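You operate a simulated robot arm through the tools that you are given. There is no shell and no other tool.

You run a simulated robot arm. Do the job below in one go: nothing can be reset, and whatever is moved stays where it is left.

## Task
Fill the red-band vial to about its line and push the grey stopper in.
Fine: stand it in the filler's well, swing the spout over, fill, swing it clear, then stopper it. Set down upright: what you pick out. Where these are worked on the way, their far stop is far enough and under half their travel is too little: swing spout.

It is judged by the outcome, as a careful person would: the job done as asked, and still so three seconds after it is handed in. It fails if anything else is knocked over, pushed out of place, dropped, spilled or broken. A push-on lid holds only when it is set on centred and level and pressed home; a screw cap is set on level and turned clockwise until tight.

## Robot
A 6-joint arm with a two-finger parallel gripper, fixed in place. Base frame: the origin is at the foot of the arm, x ahead of it, y to its left, z up; the work surface is at about z = 86. Lengths are in cm, angles in rad, forces in N, time in s.
With the tool pointing down near the work surface it reaches from about 24 to 64 cm from the base axis. Its first joint turns from -1.152 to 1.152 rad. Payload 2.7 kg.
Tool frame: the origin (TCP) lies between the finger pads and is the grasp point; the fingertips stand 2.3 cm ahead of it; z points along the fingers, y is the line along which they close. Largest opening 9.4 cm; finger width 3.8, thickness 1; the body of the gripper, 5.4 by 9.6 cm, starts 3.9 cm behind the TCP.
Orientation is that of the tool frame in the base frame, as a unit quaternion [x, y, z, w]. With the fingers straight down and closing along the base's y, the tool's x points along the base's -x, its y along +y and its z along -z.

## Interface
- The arm moves only by the tool play_rows. Its argument "commands" is a list of rows, each a list of 6 numbers: the shift along the tool's x, y, z in units of 250 mm (1.0 is 250 mm), then the turn, a rotation vector about the tool's x, y, z in units of 120 degrees (1.0 is 120 degrees). In form: [[dx, dy, dz, wx, wy, wz], ...]. A call has 1 to 20 rows; each row is the pose to reach, as a shift and turn from the pose commanded when the call began, along the tool's axes at that moment. "grip" is the finger opening in m, from 0 to 0.094, set as the call begins (left out, the last holds). A call with a number of a shift or a turn outside -1 to 1 is refused whole. A row lasts 0.2 s, in which the tool goes at most 5 cm and 0.15 rad; a call with a longer step from one row to the next is refused whole, and so is a gripper value outside its range. A pose out of reach is approached as far as the arm can. The call stops where the force on the tool passes 70 N (or 10 N more than at its start, if that is more) or the arm is blocked; 0.2 s more then pass. The fingers move at their own pace (about 4.5 cm/s each) and stop on an object; they squeeze with about 35 N. The grip force told is the motor's: it shows also when the fingers shut on nothing. Time passes only in rows, and 0.2 s behind the last, so rows that repeat a pose let the fingers close. It gives the time, the measured TCP pose, the force on the tool (base axes), the opening and the grip force at its end, in the units of the frame above (readings bear some noise), with the torque about the TCP (base axes, N m) and any sound that the robot's microphone picked up, and new pictures: "show" is both (left out), scene, wrist or none.
- Cameras (640 x 400 px; columns grow to the right, rows downward): "scene" is fixed at [6.96, -44.05, 140.37]; the picture's right is [0.75, -0.66, 0.00], its down [-0.34, -0.39, -0.85] and it looks along [0.56, 0.64, -0.52] (base axes); focal length 323 px, centre (320, 200). "wrist" rides on the gripper at [8.6, 1.6, -7.4] in the tool frame; the picture's right is [-0.18, 0.98, 0.00], its down [-0.58, -0.11, -0.81] and it looks along [-0.79, -0.15, 0.59] (tool axes); focal length 243 px, centre (320, 200). There is no depth. A picture from a camera that has moved, and an enlarged one, comes with that camera's place and axes in the base frame and with its lens. The place of the scene camera against the robot may be out by one fixed shift of up to 1.8 cm in any direction.
- zoom(camera, box): a new picture of the part [left, top, right, bottom] of that camera's present view, enlarged. It takes no simulated time.
- hand_in(): hands the job in; it is judged then, once.

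Places have to be worked out from the pictures, the camera data and where the tool is seen. Open the gripper and draw the arm clear of the work before you hand the job in, unless the task says otherwise.

The tools are called after "Emit:" as a command line: name --pt "numbers of a row" for each row, then --argument value for the rest, lists and objects as JSON in quotes. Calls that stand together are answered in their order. play_rows: Moves the arm, as the interface text tells. Its arguments: {"type":"object","properties":{"commands":{"type":"array"},"grip":{"type":"number"},"show":{"type":"string","enum":["both","scene","wrist","none"]}},"required":["commands"]} The other tools are called the same way: zoom (camera, box) takes an enlarged picture of a part of a camera's view; hand_in () hands the job in.

At the start:

```text
t: 0.0
position: [39.57, 9.74, 123.52]
ee_rot: [-0.001, 1.0, 0.001, 0.0]
ft_force: [-0.4, 0.5, -0.4]
wrist_torque: [-0.01, -0.01, 0.02]
opening: 9.4
grip_force: 0.1
```

scene: 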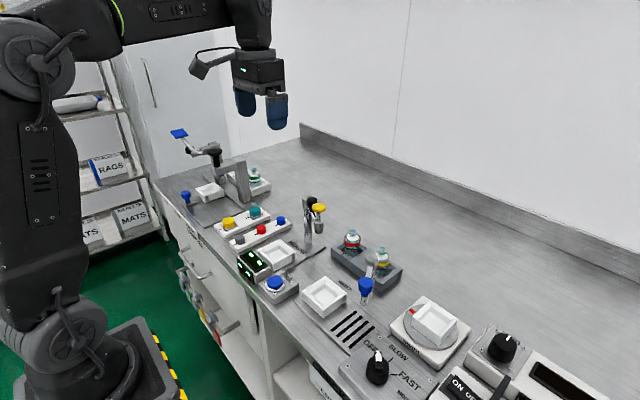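
wrist: 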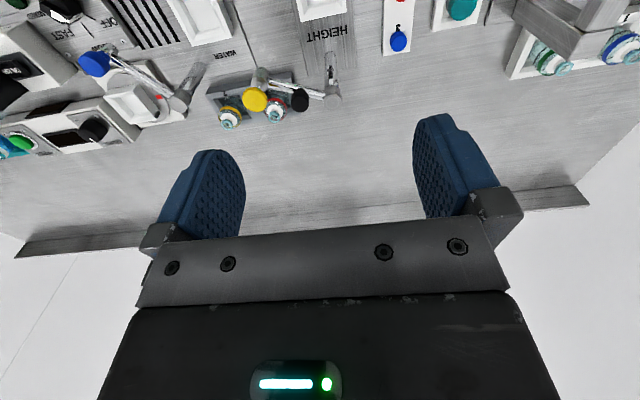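

The pictures show a cluttered bench with several stations. I'll enlarge parts of both views to identify the vials, stoppers and filler.

Emit:
zoom --camera "scene" --box '[220, 180, 420, 310]'

Emit:
zoom --camera "scene" --box '[160, 120, 300, 210]'

Emit:
zoom --camera "scene" --box '[320, 270, 640, 400]'

Emit:
zoom --camera "wrist" --box '[0, 0, 220, 170]'

Emit:
zoom --camera "wrist" --box '[190, 0, 420, 140]'

Emit:
zoom --camera "wrist" --box '[420, 0, 640, 130]'

```text
3.08 times, centred on (320, 245) of scene
camera zoom: at [6.96, -44.05, 140.37], right [0.75, -0.66, 0.0], down [-0.34, -0.39, -0.85], along [0.56, 0.64, -0.52], focal length 995 px, centre (320, 62)
```

zoom: 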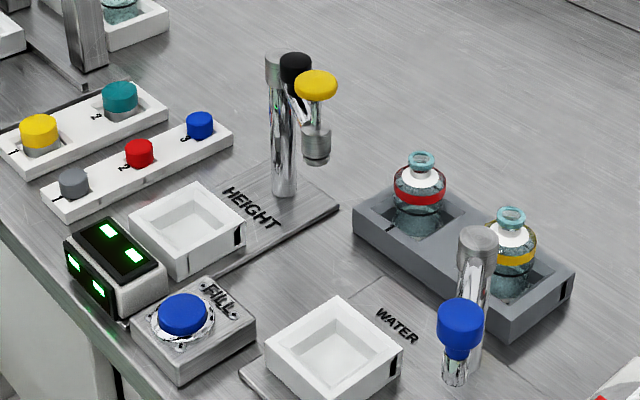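

```text
4.44 times, centred on (230, 165) of scene
camera zoom: at [6.96, -44.05, 140.37], right [0.75, -0.66, 0.0], down [-0.34, -0.39, -0.85], along [0.56, 0.64, -0.52], focal length 1437 px, centre (720, 356)
```

zoom: 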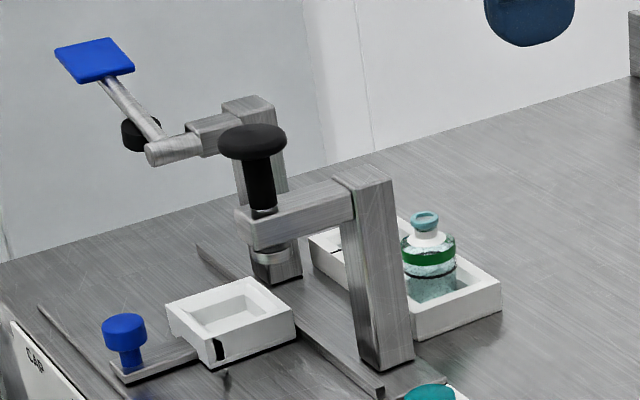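

```text
2.00 times, centred on (480, 335) of scene
camera zoom: at [6.96, -44.05, 140.37], right [0.75, -0.66, 0.0], down [-0.34, -0.39, -0.85], along [0.56, 0.64, -0.52], focal length 647 px, centre (0, -70)
```

zoom: 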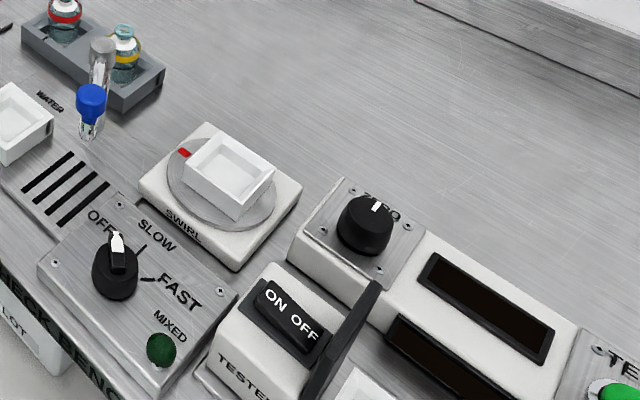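

```text
2.35 times, centred on (110, 85) of wrist
camera zoom: at [30.85, 11.29, 130.87], right [0.18, 0.98, 0.0], down [0.58, -0.11, 0.81], along [0.79, -0.15, -0.59], focal length 571 px, centre (814, 471)
```

zoom: 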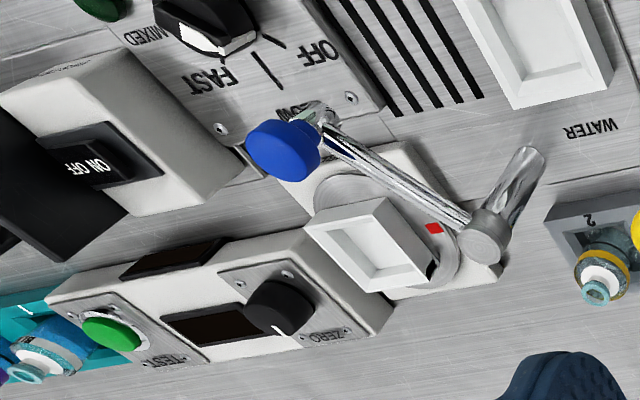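

```text
2.78 times, centred on (305, 70) of wrist
camera zoom: at [30.85, 11.29, 130.87], right [0.18, 0.98, 0.0], down [0.58, -0.11, 0.81], along [0.79, -0.15, -0.59], focal length 675 px, centre (362, 562)
```

zoom: 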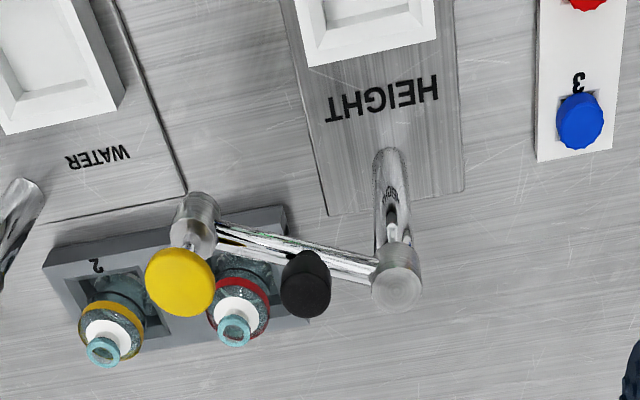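

```text
2.91 times, centred on (530, 65) of wrist
camera zoom: at [30.85, 11.29, 130.87], right [0.18, 0.98, 0.0], down [0.58, -0.11, 0.81], along [0.79, -0.15, -0.59], focal length 706 px, centre (-291, 593)
```

zoom: 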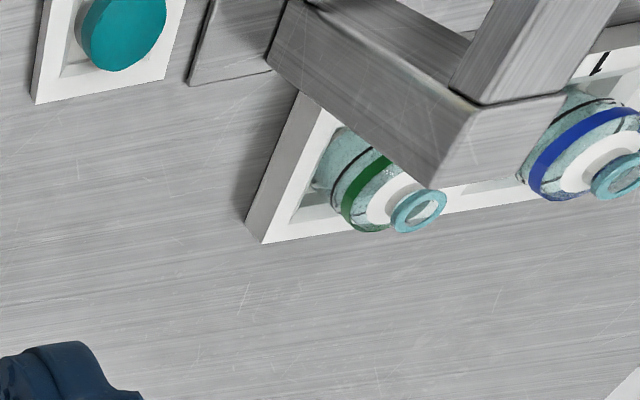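

I see a HEIGHT station (yellow handle), a WATER station (blue handle), a FILL button, and a stopper rack with grey in slot 1. I'll tilt the tool back up high so the wrist camera looks down on the stations, to locate things accurately.

Emit:
play_rows --pt "0.05 -0.1 0 0 0.07 0" --pt "0.1 -0.2 0 0 0.14 0" --pt "0.15 -0.3 0 0 0.21 0" --pt "0.2 -0.39 0 0 0.28 0" --pt "0.2 -0.39 0 0 0.28 0" --grip 0.094

```text
t: 1.2
position: [33.1, -0.19, 119.15]
ee_rot: [-0.001, 0.958, 0.0, -0.288]
ft_force: [0.3, 0.5, 0.5]
wrist_torque: [0.0, 0.01, 0.0]
opening: 9.4
grip_force: 0.1
out of reach, approached as far as the arm can: row 3, 4, 5
camera wrist: at [29.96, 1.54, 130.02], right [0.15, 0.98, -0.1], down [0.93, -0.11, 0.35], along [0.34, -0.15, -0.93], focal length 243 px, centre (320, 200)
```

scene: 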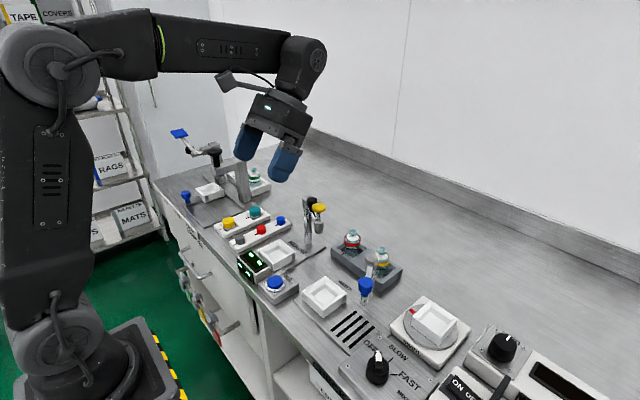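
wrist: 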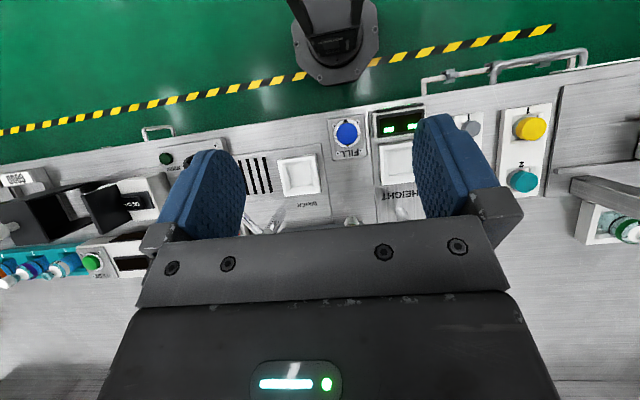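

The camera now looks nearly straight down. I'll enlarge the filler area to measure the layout.

Emit:
zoom --camera "wrist" --box '[230, 100, 430, 225]'

Emit:
zoom --camera "wrist" --box '[360, 80, 640, 255]'

Emit:
zoom --camera "wrist" --box '[0, 130, 200, 290]'

Emit:
zoom --camera "scene" --box '[225, 230, 305, 310]'

```text
3.20 times, centred on (330, 162) of wrist
camera zoom: at [29.96, 1.54, 130.02], right [0.15, 0.98, -0.1], down [0.93, -0.11, 0.35], along [0.34, -0.15, -0.93], focal length 776 px, centre (288, 320)
```

zoom: 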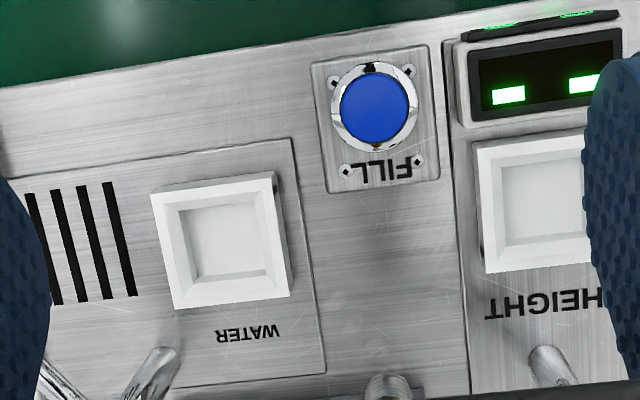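

```text
2.29 times, centred on (500, 168) of wrist
camera zoom: at [29.96, 1.54, 130.02], right [0.15, 0.98, -0.1], down [0.93, -0.11, 0.35], along [0.34, -0.15, -0.93], focal length 555 px, centre (-91, 274)
```

zoom: 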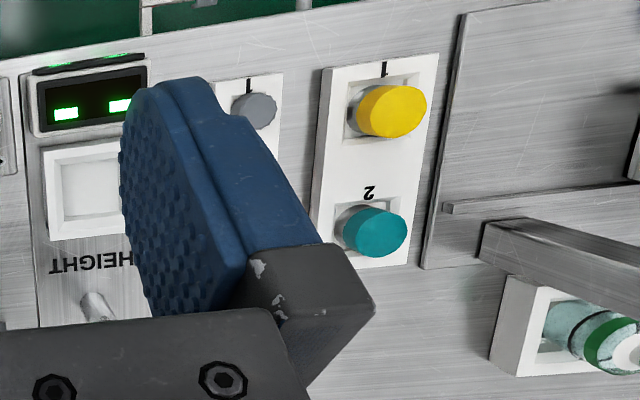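

```text
2.50 times, centred on (100, 210) of wrist
camera zoom: at [29.96, 1.54, 130.02], right [0.15, 0.98, -0.1], down [0.93, -0.11, 0.35], along [0.34, -0.15, -0.93], focal length 606 px, centre (870, 175)
```

zoom: 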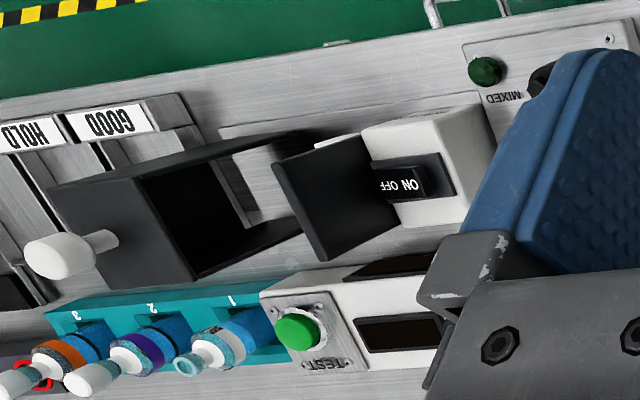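

```text
5.00 times, centred on (265, 270) of scene
camera zoom: at [6.96, -44.05, 140.37], right [0.75, -0.66, 0.0], down [-0.34, -0.39, -0.85], along [0.56, 0.64, -0.52], focal length 1617 px, centre (595, -150)
```

zoom: 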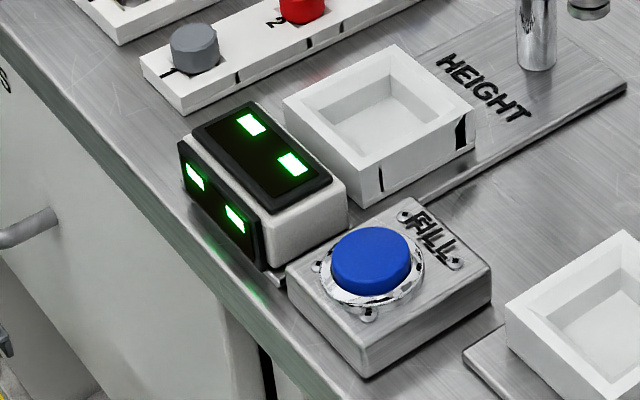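

The WATER station (well + drain grate + blue-handled spout, with blue FILL button beside it) is the filler. Well centre is about (40.3, -8.0). Next I move to view the spout and column of the filler from the front.

Emit:
play_rows --pt "-0.02 -0.108 0.055 0 -0.056 0" --pt "-0.04 -0.216 0.11 0 -0.112 0" --pt "-0.06 -0.324 0.165 0 -0.168 0" --pt "-0.08 -0.432 0.22 0 -0.224 0" --pt "-0.101 -0.54 0.276 0 -0.28 0" --pt "-0.101 -0.54 0.276 0 -0.28 0"

```text
t: 2.6
position: [31.23, -13.85, 111.99]
ee_rot: [0.0, 1.0, 0.0, 0.002]
ft_force: [0.3, 0.1, 0.4]
wrist_torque: [0.0, 0.02, 0.0]
opening: 9.38
grip_force: 0.0
camera wrist: at [22.54, -12.12, 119.35], right [0.18, 0.98, 0.0], down [0.58, -0.11, 0.81], along [0.79, -0.15, -0.59], focal length 243 px, centre (320, 200)
```

scene: 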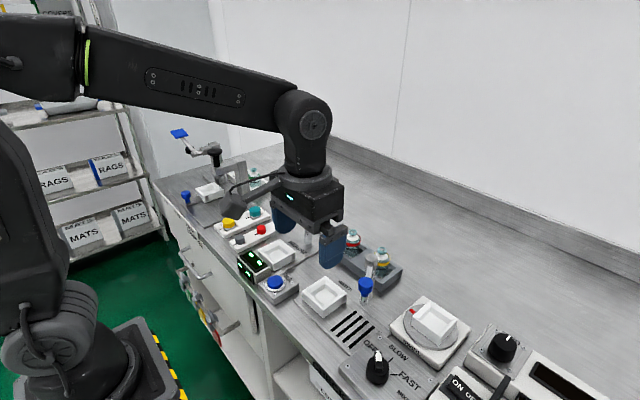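
wrist: 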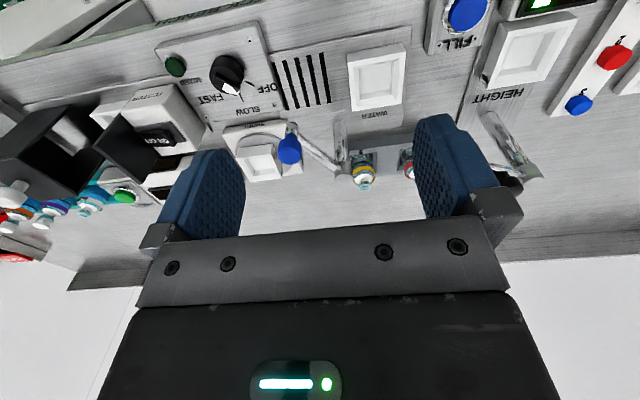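

The spout is in view between the fingers. I'll enlarge to measure the column, arm and blue handle.

Emit:
zoom --camera "wrist" --box '[240, 20, 440, 145]'

Emit:
zoom --camera "wrist" --box '[220, 110, 420, 220]'

```text
3.20 times, centred on (340, 82) of wrist
camera zoom: at [22.54, -12.12, 119.35], right [0.18, 0.98, 0.0], down [0.58, -0.11, 0.81], along [0.79, -0.15, -0.59], focal length 776 px, centre (256, 576)
```

zoom: 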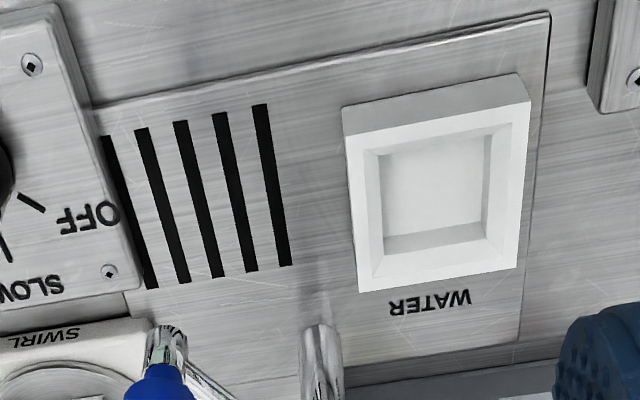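

```text
3.20 times, centred on (320, 165) of wrist
camera zoom: at [22.54, -12.12, 119.35], right [0.18, 0.98, 0.0], down [0.58, -0.11, 0.81], along [0.79, -0.15, -0.59], focal length 776 px, centre (320, 312)
```

zoom: 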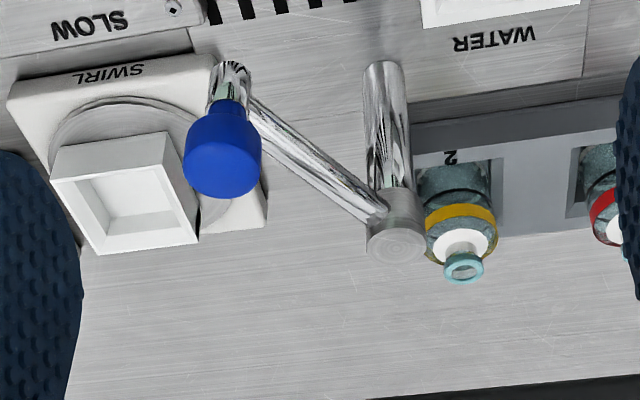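

Column is about (46.7, -13.4), top z≈98; blue handle top about (39.8, -18.8, 99.7). Now I move to look at the red-band vial in its rack from a spot clear of the HEIGHT arm.

Emit:
play_rows --pt "-0.11 0.06 0.02 0 0 0" --pt "-0.22 0.12 0.04 0 0 0" --pt "-0.33 0.18 0.06 0 0 0" --pt "-0.43 0.234 0.08 0 0 0" --pt "-0.43 0.234 0.08 0 0 0"

```text
t: 3.8
position: [42.2, -7.96, 109.85]
ee_rot: [0.0, 1.0, 0.0, 0.0]
ft_force: [-0.2, 0.4, 0.6]
wrist_torque: [-0.04, 0.01, 0.02]
opening: 9.38
grip_force: 0.0
camera wrist: at [33.54, -6.28, 117.23], right [0.18, 0.98, 0.0], down [0.58, -0.11, 0.81], along [0.79, -0.15, -0.59], focal length 243 px, centre (320, 200)
```

scene: 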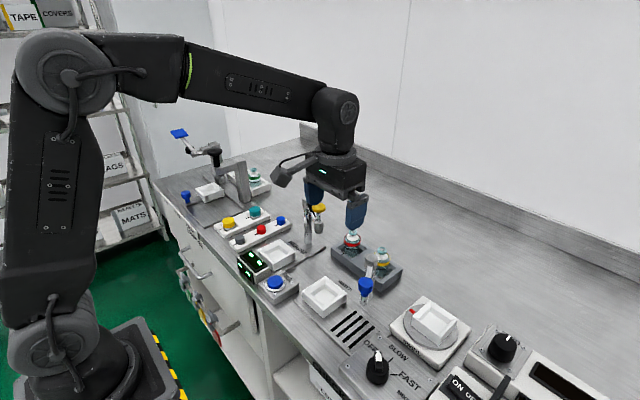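
wrist: 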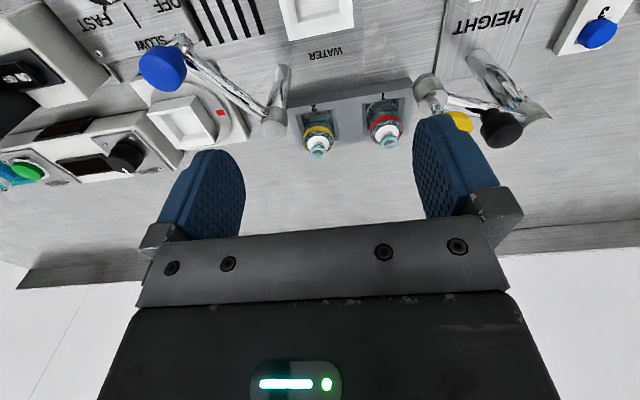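

Both vials in the grey rack are visible now. I'll enlarge to measure them and the HEIGHT arm's clearance.

Emit:
zoom --camera "wrist" --box '[280, 70, 440, 170]'

Emit:
zoom --camera "wrist" --box '[130, 20, 330, 145]'

Emit:
zoom --camera "wrist" --box '[400, 0, 640, 150]'

Emit:
zoom --camera "scene" --box '[320, 220, 410, 280]'

```text
4.00 times, centred on (360, 120) of wrist
camera zoom: at [33.54, -6.28, 117.23], right [0.18, 0.98, 0.0], down [0.58, -0.11, 0.81], along [0.79, -0.15, -0.59], focal length 970 px, centre (160, 520)
```

zoom: 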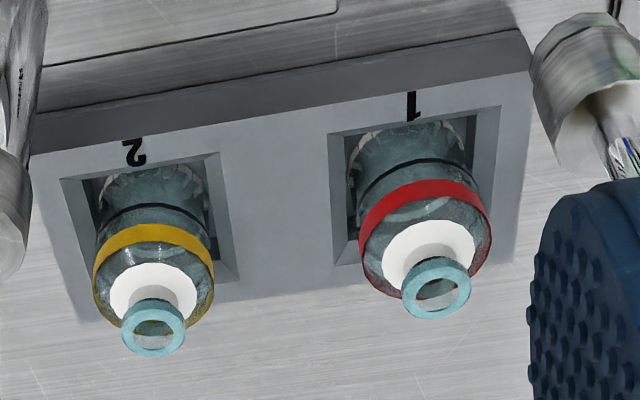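

```text
3.20 times, centred on (230, 82) of wrist
camera zoom: at [33.54, -6.28, 117.23], right [0.18, 0.98, 0.0], down [0.58, -0.11, 0.81], along [0.79, -0.15, -0.59], focal length 776 px, centre (608, 576)
```

zoom: 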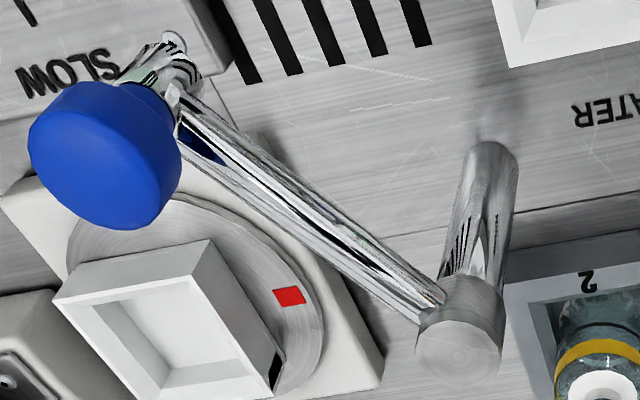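

```text
2.67 times, centred on (520, 75) of wrist
camera zoom: at [33.54, -6.28, 117.23], right [0.18, 0.98, 0.0], down [0.58, -0.11, 0.81], along [0.79, -0.15, -0.59], focal length 647 px, centre (-213, 533)
```

zoom: 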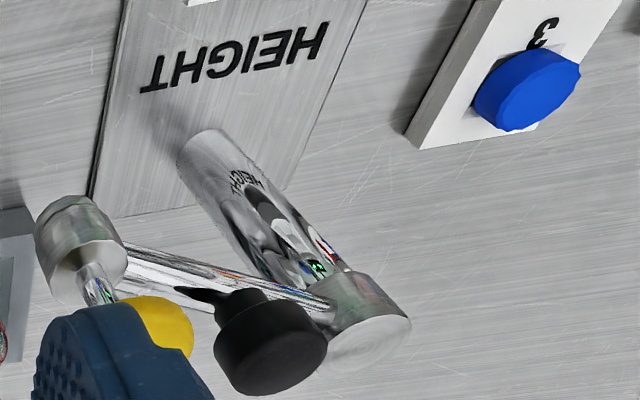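

```text
6.67 times, centred on (365, 250) of scene
camera zoom: at [6.96, -44.05, 140.37], right [0.75, -0.66, 0.0], down [-0.34, -0.39, -0.85], along [0.56, 0.64, -0.52], focal length 2156 px, centre (20, -133)
```

zoom: 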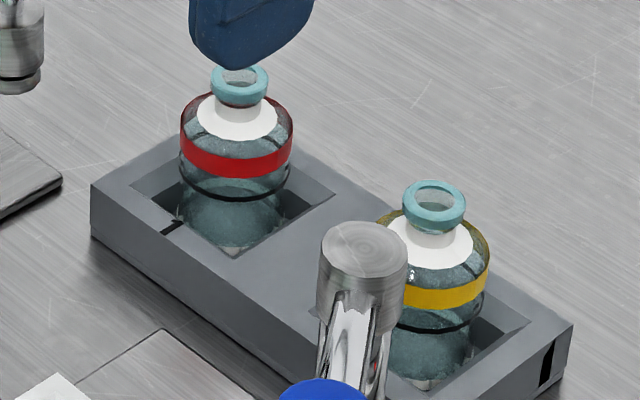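

Red vial: lip around (54.2, -1.6, 94.2), body about 4.1 cm wide, rack rim about z=88.5. HEIGHT spout/handle sits near (45, 0.6) up to z≈104, so I'll yaw the tool by -45° to keep the wrist camera away from it, and hover over the vial.

Emit:
play_rows --pt "-0.1 0 0 0 0 -0.0625" --pt "-0.2 0.02 0.03 0 0 -0.125" --pt "-0.3 0.07 0.06 0 0 -0.1875" --pt "-0.4 0.15 0.1 0 0 -0.25" --pt "-0.48 0.22 0.13 0 0 -0.3125" --pt "-0.48 0.256 0.154 0 0 -0.375" --pt "-0.48 0.256 0.154 0 0 -0.375" --grip 0.075

```text
t: 5.4
position: [54.1, -1.65, 105.97]
ee_rot: [-0.384, 0.923, 0.0, 0.0]
ft_force: [-0.2, -0.1, 0.3]
wrist_torque: [0.01, -0.02, 0.01]
opening: 7.52
grip_force: 0.0
camera wrist: at [46.84, -6.64, 113.37], right [-0.57, 0.82, 0.0], down [0.49, 0.33, 0.81], along [0.67, 0.46, -0.59], focal length 243 px, centre (320, 200)
```

scene: 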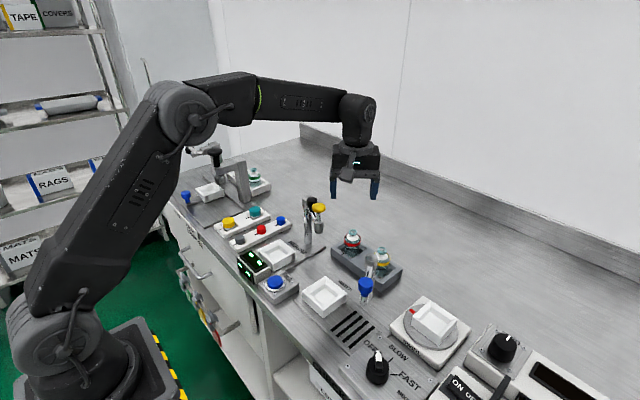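
wrist: 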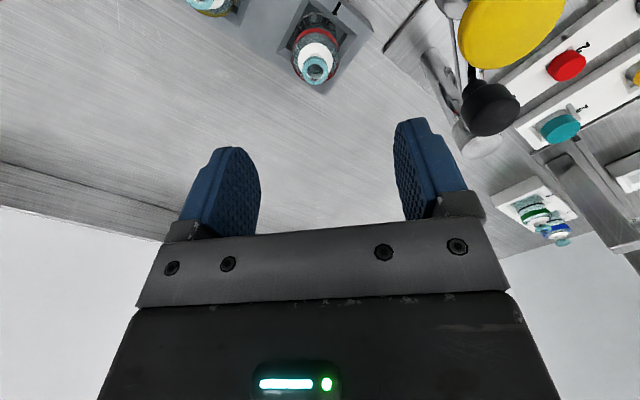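

The vial is almost under the tool axis (column ≈317). I'll enlarge it for a second sightline.

Emit:
zoom --camera "wrist" --box '[240, 0, 400, 100]'

Emit:
zoom --camera "wrist" --box '[400, 0, 600, 160]'

```text
4.00 times, centred on (320, 50) of wrist
camera zoom: at [46.84, -6.64, 113.37], right [-0.57, 0.82, 0.0], down [0.49, 0.33, 0.81], along [0.67, 0.46, -0.59], focal length 970 px, centre (320, 800)
```

zoom: 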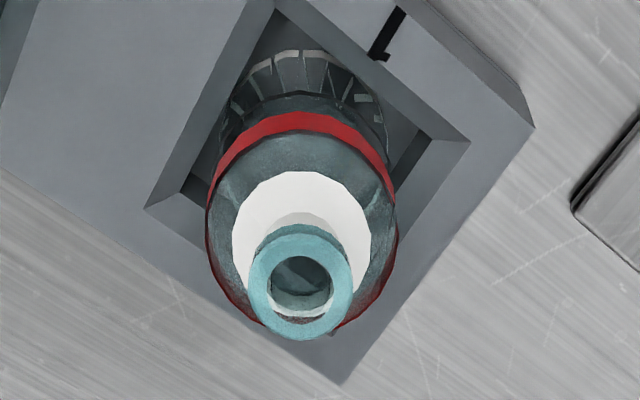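

```text
2.50 times, centred on (500, 80) of wrist
camera zoom: at [46.84, -6.64, 113.37], right [-0.57, 0.82, 0.0], down [0.49, 0.33, 0.81], along [0.67, 0.46, -0.59], focal length 606 px, centre (-130, 500)
```

zoom: 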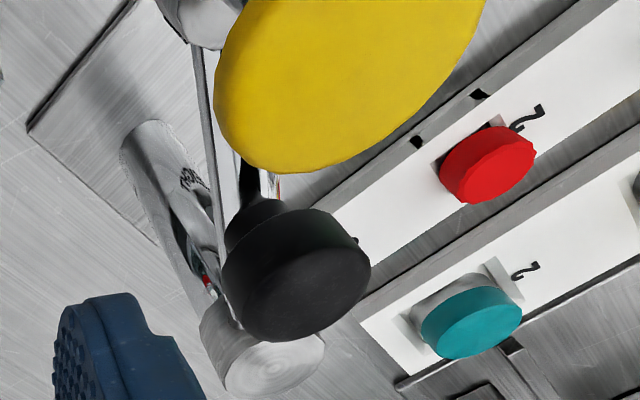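

Triangulating the two views puts the red vial axis at about (54.85, -1.5), lip z≈93.6. I shift over it and descend part way to check alignment.

Emit:
play_rows --pt "-0.0254 -0.0171 0.08 0 0 0" --pt "-0.0254 -0.0171 0.16 0 0 0" --pt "-0.0254 -0.0171 0.24 0 0 0" --pt "-0.0254 -0.0171 0.319 0 0 0" --pt "-0.0254 -0.0171 0.319 0 0 0"

Emit:
zoom --camera "wrist" --box '[220, 20, 420, 200]'

Emit:
zoom --camera "scene" --box '[290, 150, 430, 290]'

```text
t: 6.6
position: [54.95, -1.26, 98.13]
ee_rot: [-0.383, 0.924, 0.0, 0.001]
ft_force: [0.1, -0.3, 0.5]
wrist_torque: [-0.02, -0.02, 0.02]
opening: 7.5
grip_force: 0.1
camera wrist: at [47.58, -6.13, 105.5], right [-0.56, 0.83, 0.0], down [0.49, 0.33, 0.81], along [0.67, 0.46, -0.59], focal length 243 px, centre (320, 200)
```

scene: 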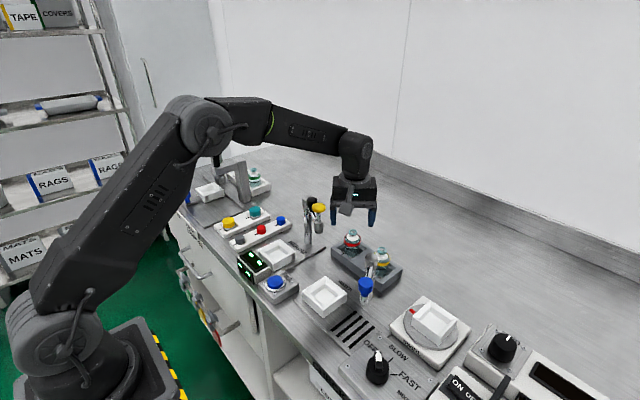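
wrist: 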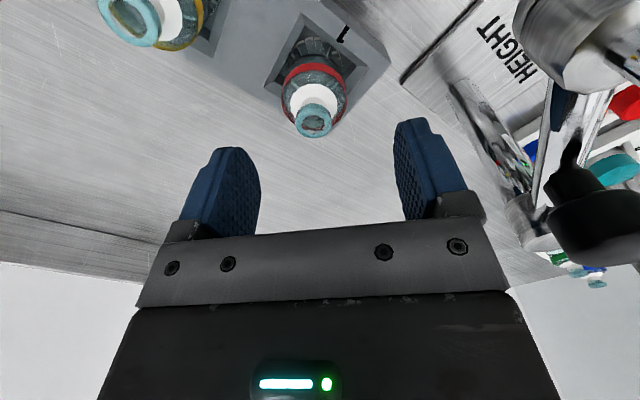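

```text
2.22 times, centred on (320, 110) of wrist
camera zoom: at [47.58, -6.13, 105.5], right [-0.56, 0.83, 0.0], down [0.49, 0.33, 0.81], along [0.67, 0.46, -0.59], focal length 539 px, centre (320, 400)
```

zoom: 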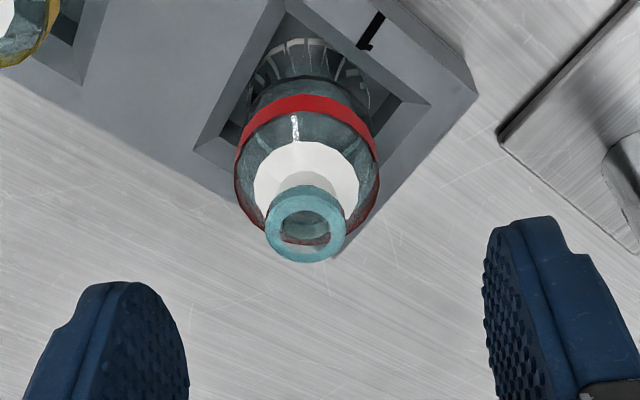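

```text
2.86 times, centred on (360, 220) of scene
camera zoom: at [6.96, -44.05, 140.37], right [0.75, -0.66, 0.0], down [-0.34, -0.39, -0.85], along [0.56, 0.64, -0.52], focal length 924 px, centre (206, 143)
```

zoom: 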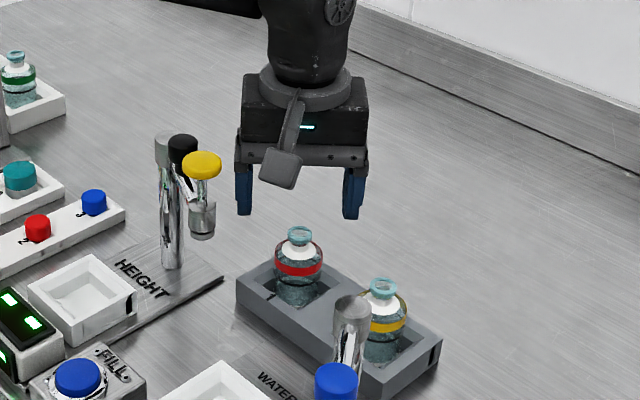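

The vial sits about 0.3 cm off along the tool's y; I correct that and lower so the fingertips stop just above the rack rim (TCP z≈91.4).

Emit:
play_rows --pt "0.004 -0.0128 0.0 0 0 0" --pt "0.004 -0.0128 0.07 0 0 0" --pt "0.004 -0.0128 0.14 0 0 0" --pt "0.004 -0.0128 0.2 0 0 0" --pt "0.004 -0.0128 0.24 0 0 0" --pt "0.004 -0.0128 0.266 0 0 0" --pt "0.004 -0.0128 0.266 0 0 0"

Emit:
zoom --camera "wrist" --box '[200, 80, 440, 240]'

Emit:
zoom --camera "scene" --box '[310, 190, 410, 290]'

```text
t: 8.2
position: [54.93, -1.32, 91.58]
ee_rot: [-0.383, 0.924, 0.0, 0.0]
ft_force: [0.5, -0.4, -0.8]
wrist_torque: [0.03, -0.01, -0.02]
opening: 7.49
grip_force: 0.0
camera wrist: at [47.64, -6.37, 98.91], right [-0.56, 0.83, 0.0], down [0.49, 0.33, 0.81], along [0.67, 0.46, -0.59], focal length 243 px, centre (320, 200)
```

scene: 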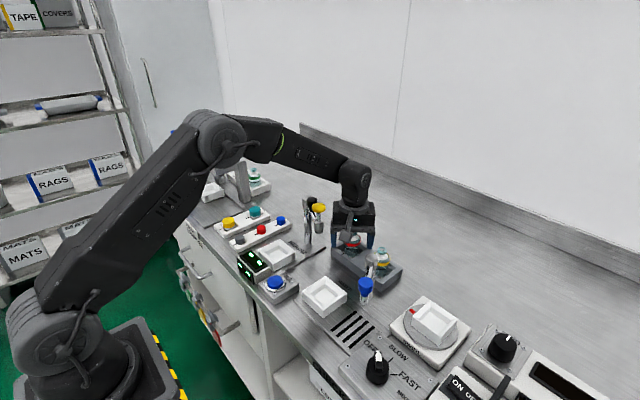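
wrist: 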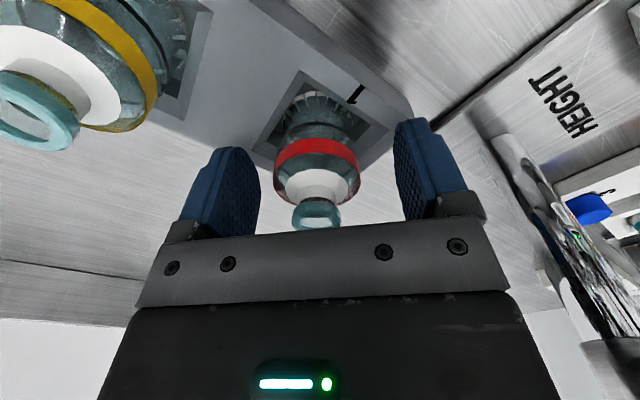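

```text
2.50 times, centred on (320, 160) of wrist
camera zoom: at [47.64, -6.37, 98.91], right [-0.56, 0.83, 0.0], down [0.49, 0.33, 0.81], along [0.67, 0.46, -0.59], focal length 606 px, centre (320, 300)
```

zoom: 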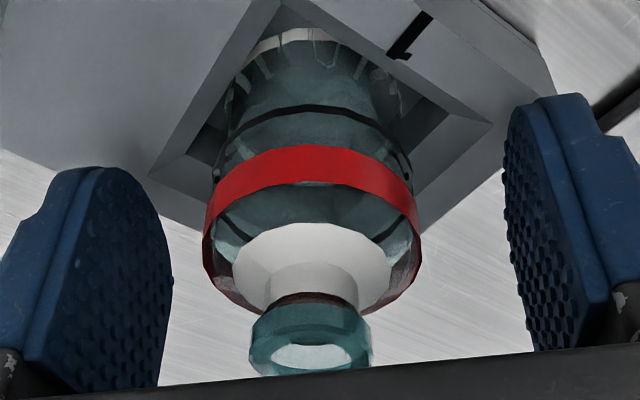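

```text
4.00 times, centred on (360, 240) of scene
camera zoom: at [6.96, -44.05, 140.37], right [0.75, -0.66, 0.0], down [-0.34, -0.39, -0.85], along [0.56, 0.64, -0.52], focal length 1293 px, centre (160, 40)
```

zoom: 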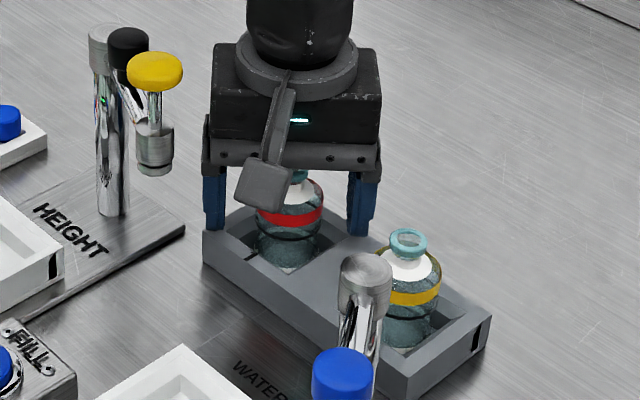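

The vial is centred between the pads. I close the fingers and let them settle.

Emit:
play_rows --pt "0 0 0 0 0 0" --pt "0 0 0 0 0 0" --pt "0 0 0 0 0 0" --pt "0 0 0 0 0 0" --pt "0 0 0 0 0 0" --grip 0.03

Emit:
zoom --camera "wrist" --box '[200, 80, 440, 240]'

```text
t: 9.4
position: [54.84, -1.44, 91.66]
ee_rot: [-0.383, 0.924, -0.001, 0.001]
ft_force: [-1.1, -0.2, -0.8]
wrist_torque: [-0.02, 0.02, 0.01]
opening: 3.82
grip_force: 34.9
camera wrist: at [47.64, -6.37, 98.93], right [-0.56, 0.83, 0.0], down [0.49, 0.33, 0.81], along [0.67, 0.46, -0.59], focal length 243 px, centre (320, 200)
```

scene: 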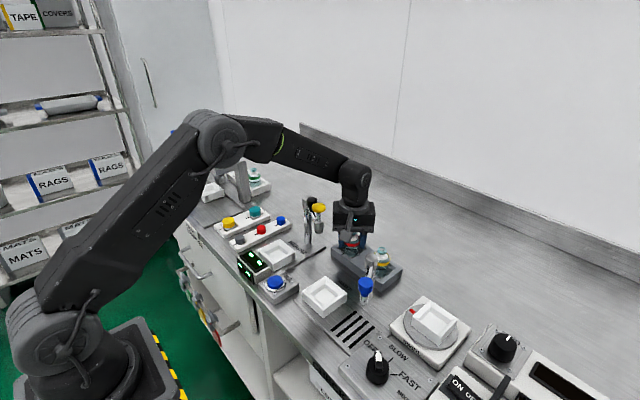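
wrist: 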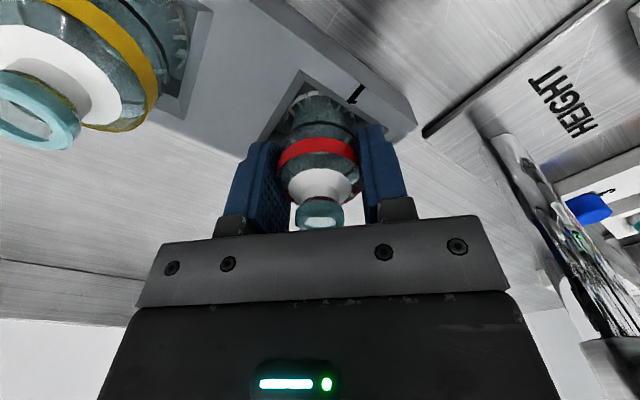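

```text
2.50 times, centred on (320, 160) of wrist
camera zoom: at [47.64, -6.37, 98.93], right [-0.56, 0.83, 0.0], down [0.49, 0.33, 0.81], along [0.67, 0.46, -0.59], focal length 606 px, centre (320, 300)
```

zoom: 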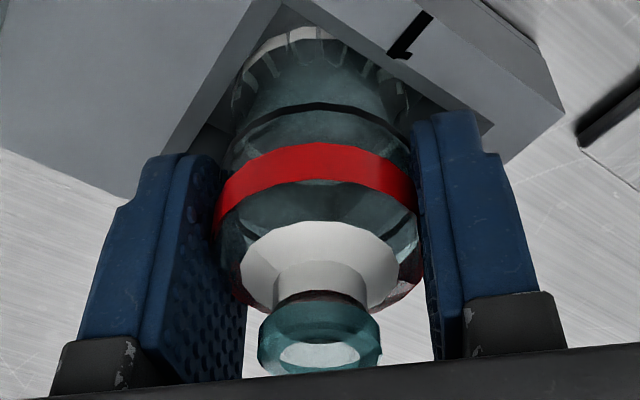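

Gripped (opening 3.82, 34.9 N). I lift straight up to z≈112, well above everything, then look.

Emit:
play_rows --pt "0 0 -0.06 0 0 0" --pt "0 0 -0.15 0 0 0" --pt "0 0 -0.3 0 0 0" --pt "0 0 -0.45 0 0 0" --pt "0 0 -0.6 0 0 0" --pt "0 0 -0.72 0 0 0" --pt "0 0 -0.816 0 0 0" --pt "0 0 -0.816 0 0 0"

Emit:
zoom --camera "scene" --box '[290, 110, 430, 290]'

Emit:
zoom --camera "wrist" --box '[200, 60, 440, 240]'

```text
t: 11.2
position: [54.93, -1.34, 112.09]
ee_rot: [-0.383, 0.924, 0.0, 0.001]
ft_force: [0.1, -0.4, 0.1]
wrist_torque: [0.02, 0.02, 0.03]
opening: 3.82
grip_force: 34.8
camera wrist: at [47.64, -6.42, 119.45], right [-0.56, 0.83, 0.0], down [0.49, 0.33, 0.81], along [0.67, 0.46, -0.59], focal length 243 px, centre (320, 200)
```

scene: 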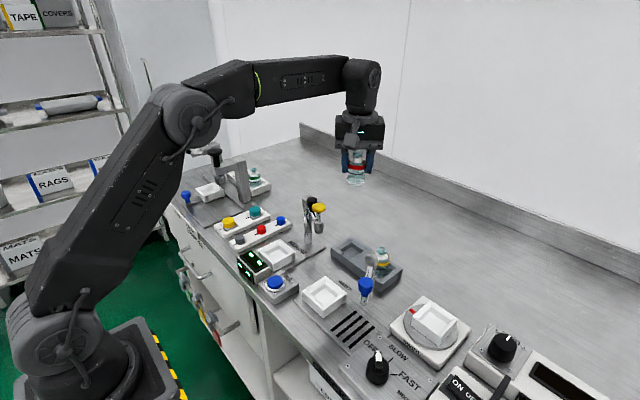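
wrist: 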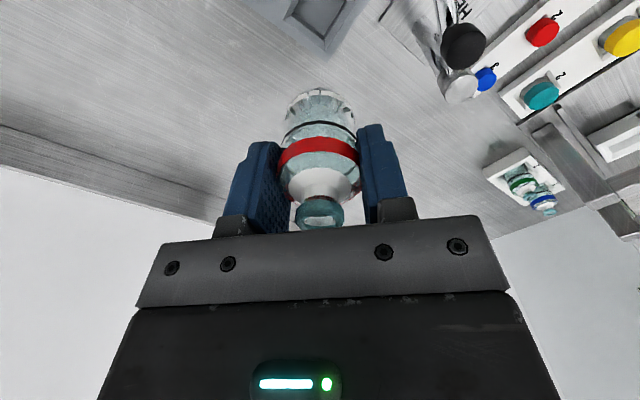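

```text
2.22 times, centred on (360, 200) of scene
camera zoom: at [6.96, -44.05, 140.37], right [0.75, -0.66, 0.0], down [-0.34, -0.39, -0.85], along [0.56, 0.64, -0.52], focal length 719 px, centre (231, 200)
```

zoom: 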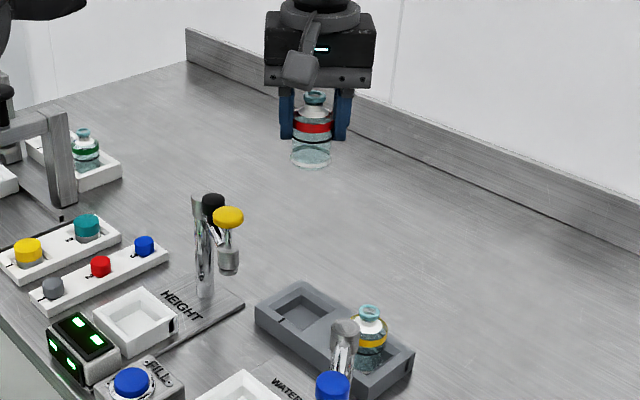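

```text
2.22 times, centred on (320, 150) of wrist
camera zoom: at [47.64, -6.42, 119.45], right [-0.56, 0.83, 0.0], down [0.49, 0.33, 0.81], along [0.67, 0.46, -0.59], focal length 539 px, centre (320, 311)
```

zoom: 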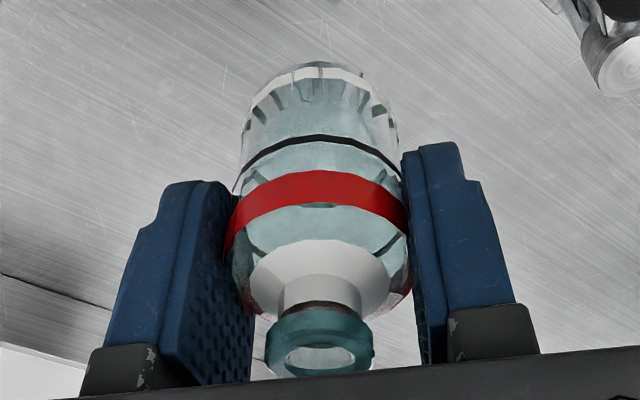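

Vial is held upright and the rack is undisturbed. Now I carry it over the filler's well at (40.1, -7.95), staying high.

Emit:
play_rows --pt "0.12 0.047 0 0 0 0" --pt "0.24 0.094 0 0 0 0" --pt "0.36 0.141 0 0 0 0" --pt "0.48 0.188 0 0 0 0" --pt "0.56 0.22 0 0 0 0" --pt "0.604 0.234 0 0 0 0" --pt "0.604 0.234 0 0 0 0"

Emit:
zoom --camera "wrist" --box '[200, 0, 440, 160]'

Emit:
zoom --camera "scene" --box '[250, 140, 430, 340]'

```text
t: 12.8
position: [40.23, -7.98, 111.86]
ee_rot: [-0.382, 0.924, 0.0, 0.0]
ft_force: [0.7, 1.0, 0.2]
wrist_torque: [0.01, 0.03, 0.01]
opening: 3.82
grip_force: 35.3
camera wrist: at [32.91, -12.99, 119.23], right [-0.56, 0.83, 0.0], down [0.49, 0.33, 0.81], along [0.67, 0.46, -0.59], focal length 243 px, centre (320, 200)
```

scene: 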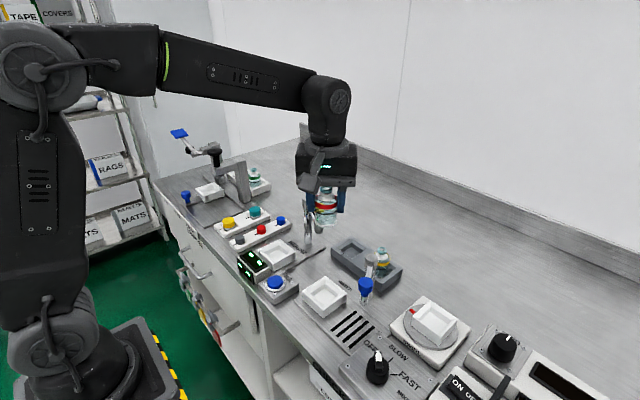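
wrist: 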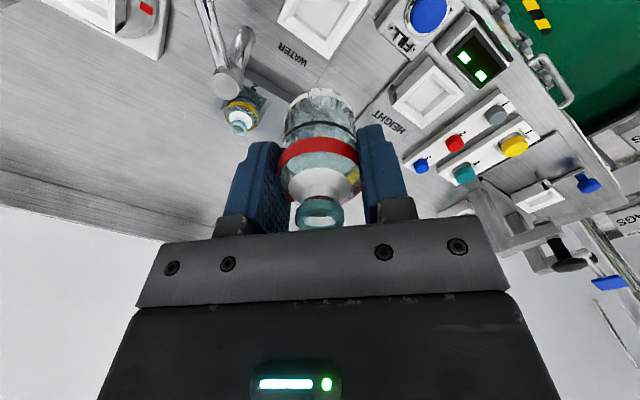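

```text
2.50 times, centred on (320, 80) of wrist
camera zoom: at [32.91, -12.99, 119.23], right [-0.56, 0.83, 0.0], down [0.49, 0.33, 0.81], along [0.67, 0.46, -0.59], focal length 606 px, centre (320, 500)
```

zoom: 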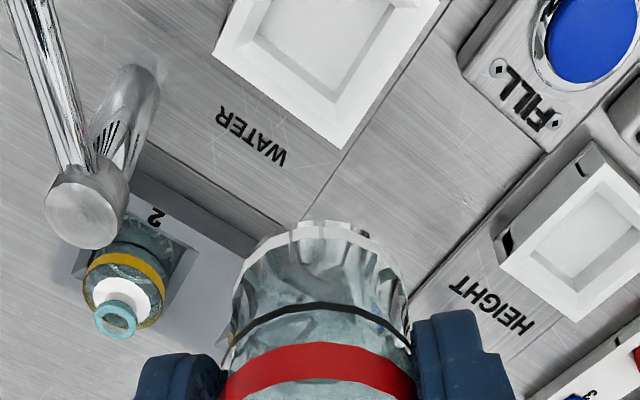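

```text
2.00 times, centred on (340, 240) of scene
camera zoom: at [6.96, -44.05, 140.37], right [0.75, -0.66, 0.0], down [-0.34, -0.39, -0.85], along [0.56, 0.64, -0.52], focal length 647 px, centre (280, 120)
```

zoom: 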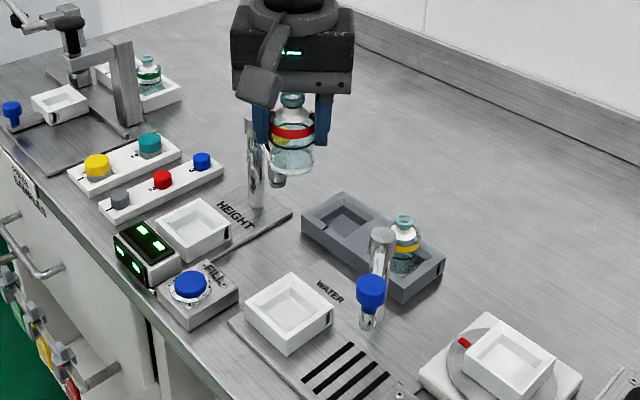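

TCP is centred over the well within ~0.1 cm (rim corners measured at +3.4/+3.5 and +3.3/-3.3). I nudge +0.1 in y and lower to just above the well floor.

Emit:
play_rows --pt "-0.003 0.003 0.12 0 0 0" --pt "-0.003 0.003 0.26 0 0 0" --pt "-0.003 0.003 0.4 0 0 0" --pt "-0.003 0.003 0.54 0 0 0" --pt "-0.003 0.003 0.65 0 0 0" --pt "-0.003 0.003 0.716 0 0 0" --pt "-0.003 0.003 0.716 0 0 0"

Emit:
zoom --camera "wrist" --box '[180, 0, 460, 240]'

Emit:
zoom --camera "scene" --box '[270, 200, 400, 330]'

```text
t: 14.4
position: [40.07, -8.17, 93.75]
ee_rot: [-0.382, 0.924, 0.001, 0.001]
ft_force: [-0.4, 0.4, -1.3]
wrist_torque: [-0.01, 0.0, 0.04]
opening: 3.81
grip_force: 35.1
camera wrist: at [32.89, -13.12, 101.18], right [-0.56, 0.83, 0.0], down [0.49, 0.33, 0.81], along [0.67, 0.46, -0.59], focal length 243 px, centre (320, 200)
```

scene: 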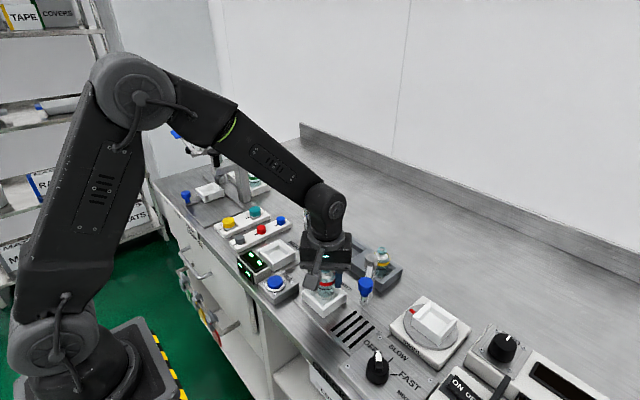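
wrist: 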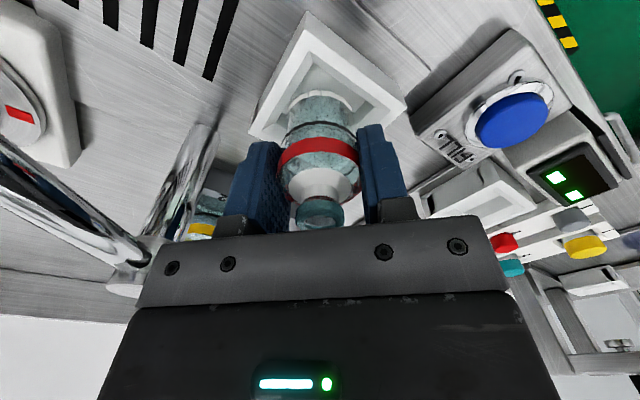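

```text
1.67 times, centred on (320, 120) of wrist
camera zoom: at [32.89, -13.12, 101.18], right [-0.56, 0.83, 0.0], down [0.49, 0.33, 0.81], along [0.67, 0.46, -0.59], focal length 404 px, centre (320, 333)
```

zoom: 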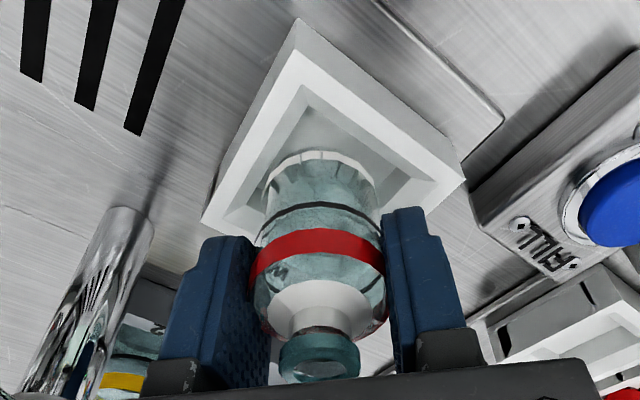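

```text
3.08 times, centred on (335, 265) of scene
camera zoom: at [6.96, -44.05, 140.37], right [0.75, -0.66, 0.0], down [-0.34, -0.39, -0.85], along [0.56, 0.64, -0.52], focal length 995 px, centre (274, 0)
```

zoom: 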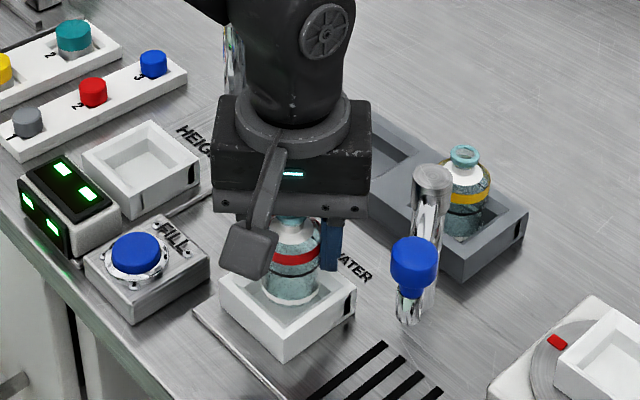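

The vial base is centred over the pocket. I continue down in small steps watching the vertical force.

Emit:
play_rows --pt "0 0 0.02 0 0 0" --pt "0 0 0.04 0 0 0" --pt "0 0 0.052 0 0 0" --show "none"

```text
t: 15.2
position: [40.16, -8.05, 92.65]
ee_rot: [-0.383, 0.924, 0.0, 0.0]
ft_force: [-2.2, 0.4, -0.2]
wrist_torque: [0.03, 0.1, 0.05]
opening: 3.85
grip_force: 34.7
```

Slight lateral force (-2.2 N) appeared; I check the picture before going lower.

Emit:
zoom --camera "wrist" --box '[220, 20, 420, 240]'

Emit:
zoom --camera "scene" --box '[300, 240, 370, 320]'

```text
1.82 times, centred on (320, 130) of wrist
camera zoom: at [32.91, -13.04, 99.94], right [-0.56, 0.83, 0.0], down [0.49, 0.33, 0.81], along [0.67, 0.46, -0.59], focal length 441 px, centre (320, 327)
```

zoom: 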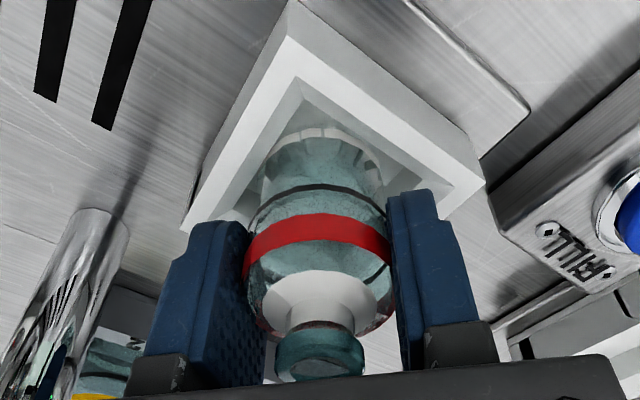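

```text
5.00 times, centred on (335, 280) of scene
camera zoom: at [6.95, -44.05, 140.37], right [0.75, -0.66, 0.0], down [-0.34, -0.39, -0.85], along [0.56, 0.64, -0.52], focal length 1617 px, centre (245, -200)
```

zoom: 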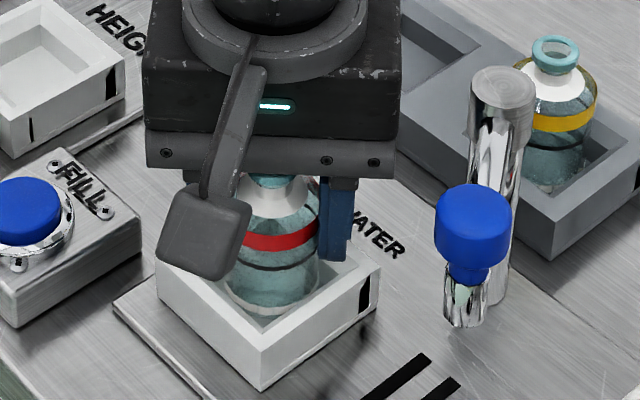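

The force suggests the base touches the far (+x) chamfer. I shift 0.15 cm toward -x and lower a little.

Emit:
play_rows --pt "0.0042 0.0042 0.0 0 0 0" --pt "0.0042 0.0042 0.008 0 0 0" --show "none"

```text
t: 15.8
position: [40.05, -7.95, 92.32]
ee_rot: [-0.383, 0.924, 0.0, 0.001]
ft_force: [-0.1, -0.8, -0.1]
wrist_torque: [0.01, -0.02, 0.01]
opening: 3.83
grip_force: 36.0
```

Lateral force is gone. I keep lowering in 0.2 cm steps.

Emit:
play_rows --pt "0 0 0.008 0 0 0" --show "none"

Emit:
play_rows --pt "0 0 0.008 0 0 0" --show "none"

```text
t: 16.2
position: [40.12, -8.0, 92.16]
ee_rot: [-0.383, 0.924, 0.0, 0.0]
ft_force: [0.3, 0.4, 0.4]
wrist_torque: [-0.01, 0.0, 0.0]
opening: 3.84
grip_force: 35.3
```

```text
t: 16.6
position: [40.2, -8.01, 92.27]
ee_rot: [-0.383, 0.924, 0.0, 0.001]
ft_force: [-4.4, -1.7, 12.9]
wrist_torque: [-0.06, 0.24, -0.01]
opening: 3.82
grip_force: 35.5
```

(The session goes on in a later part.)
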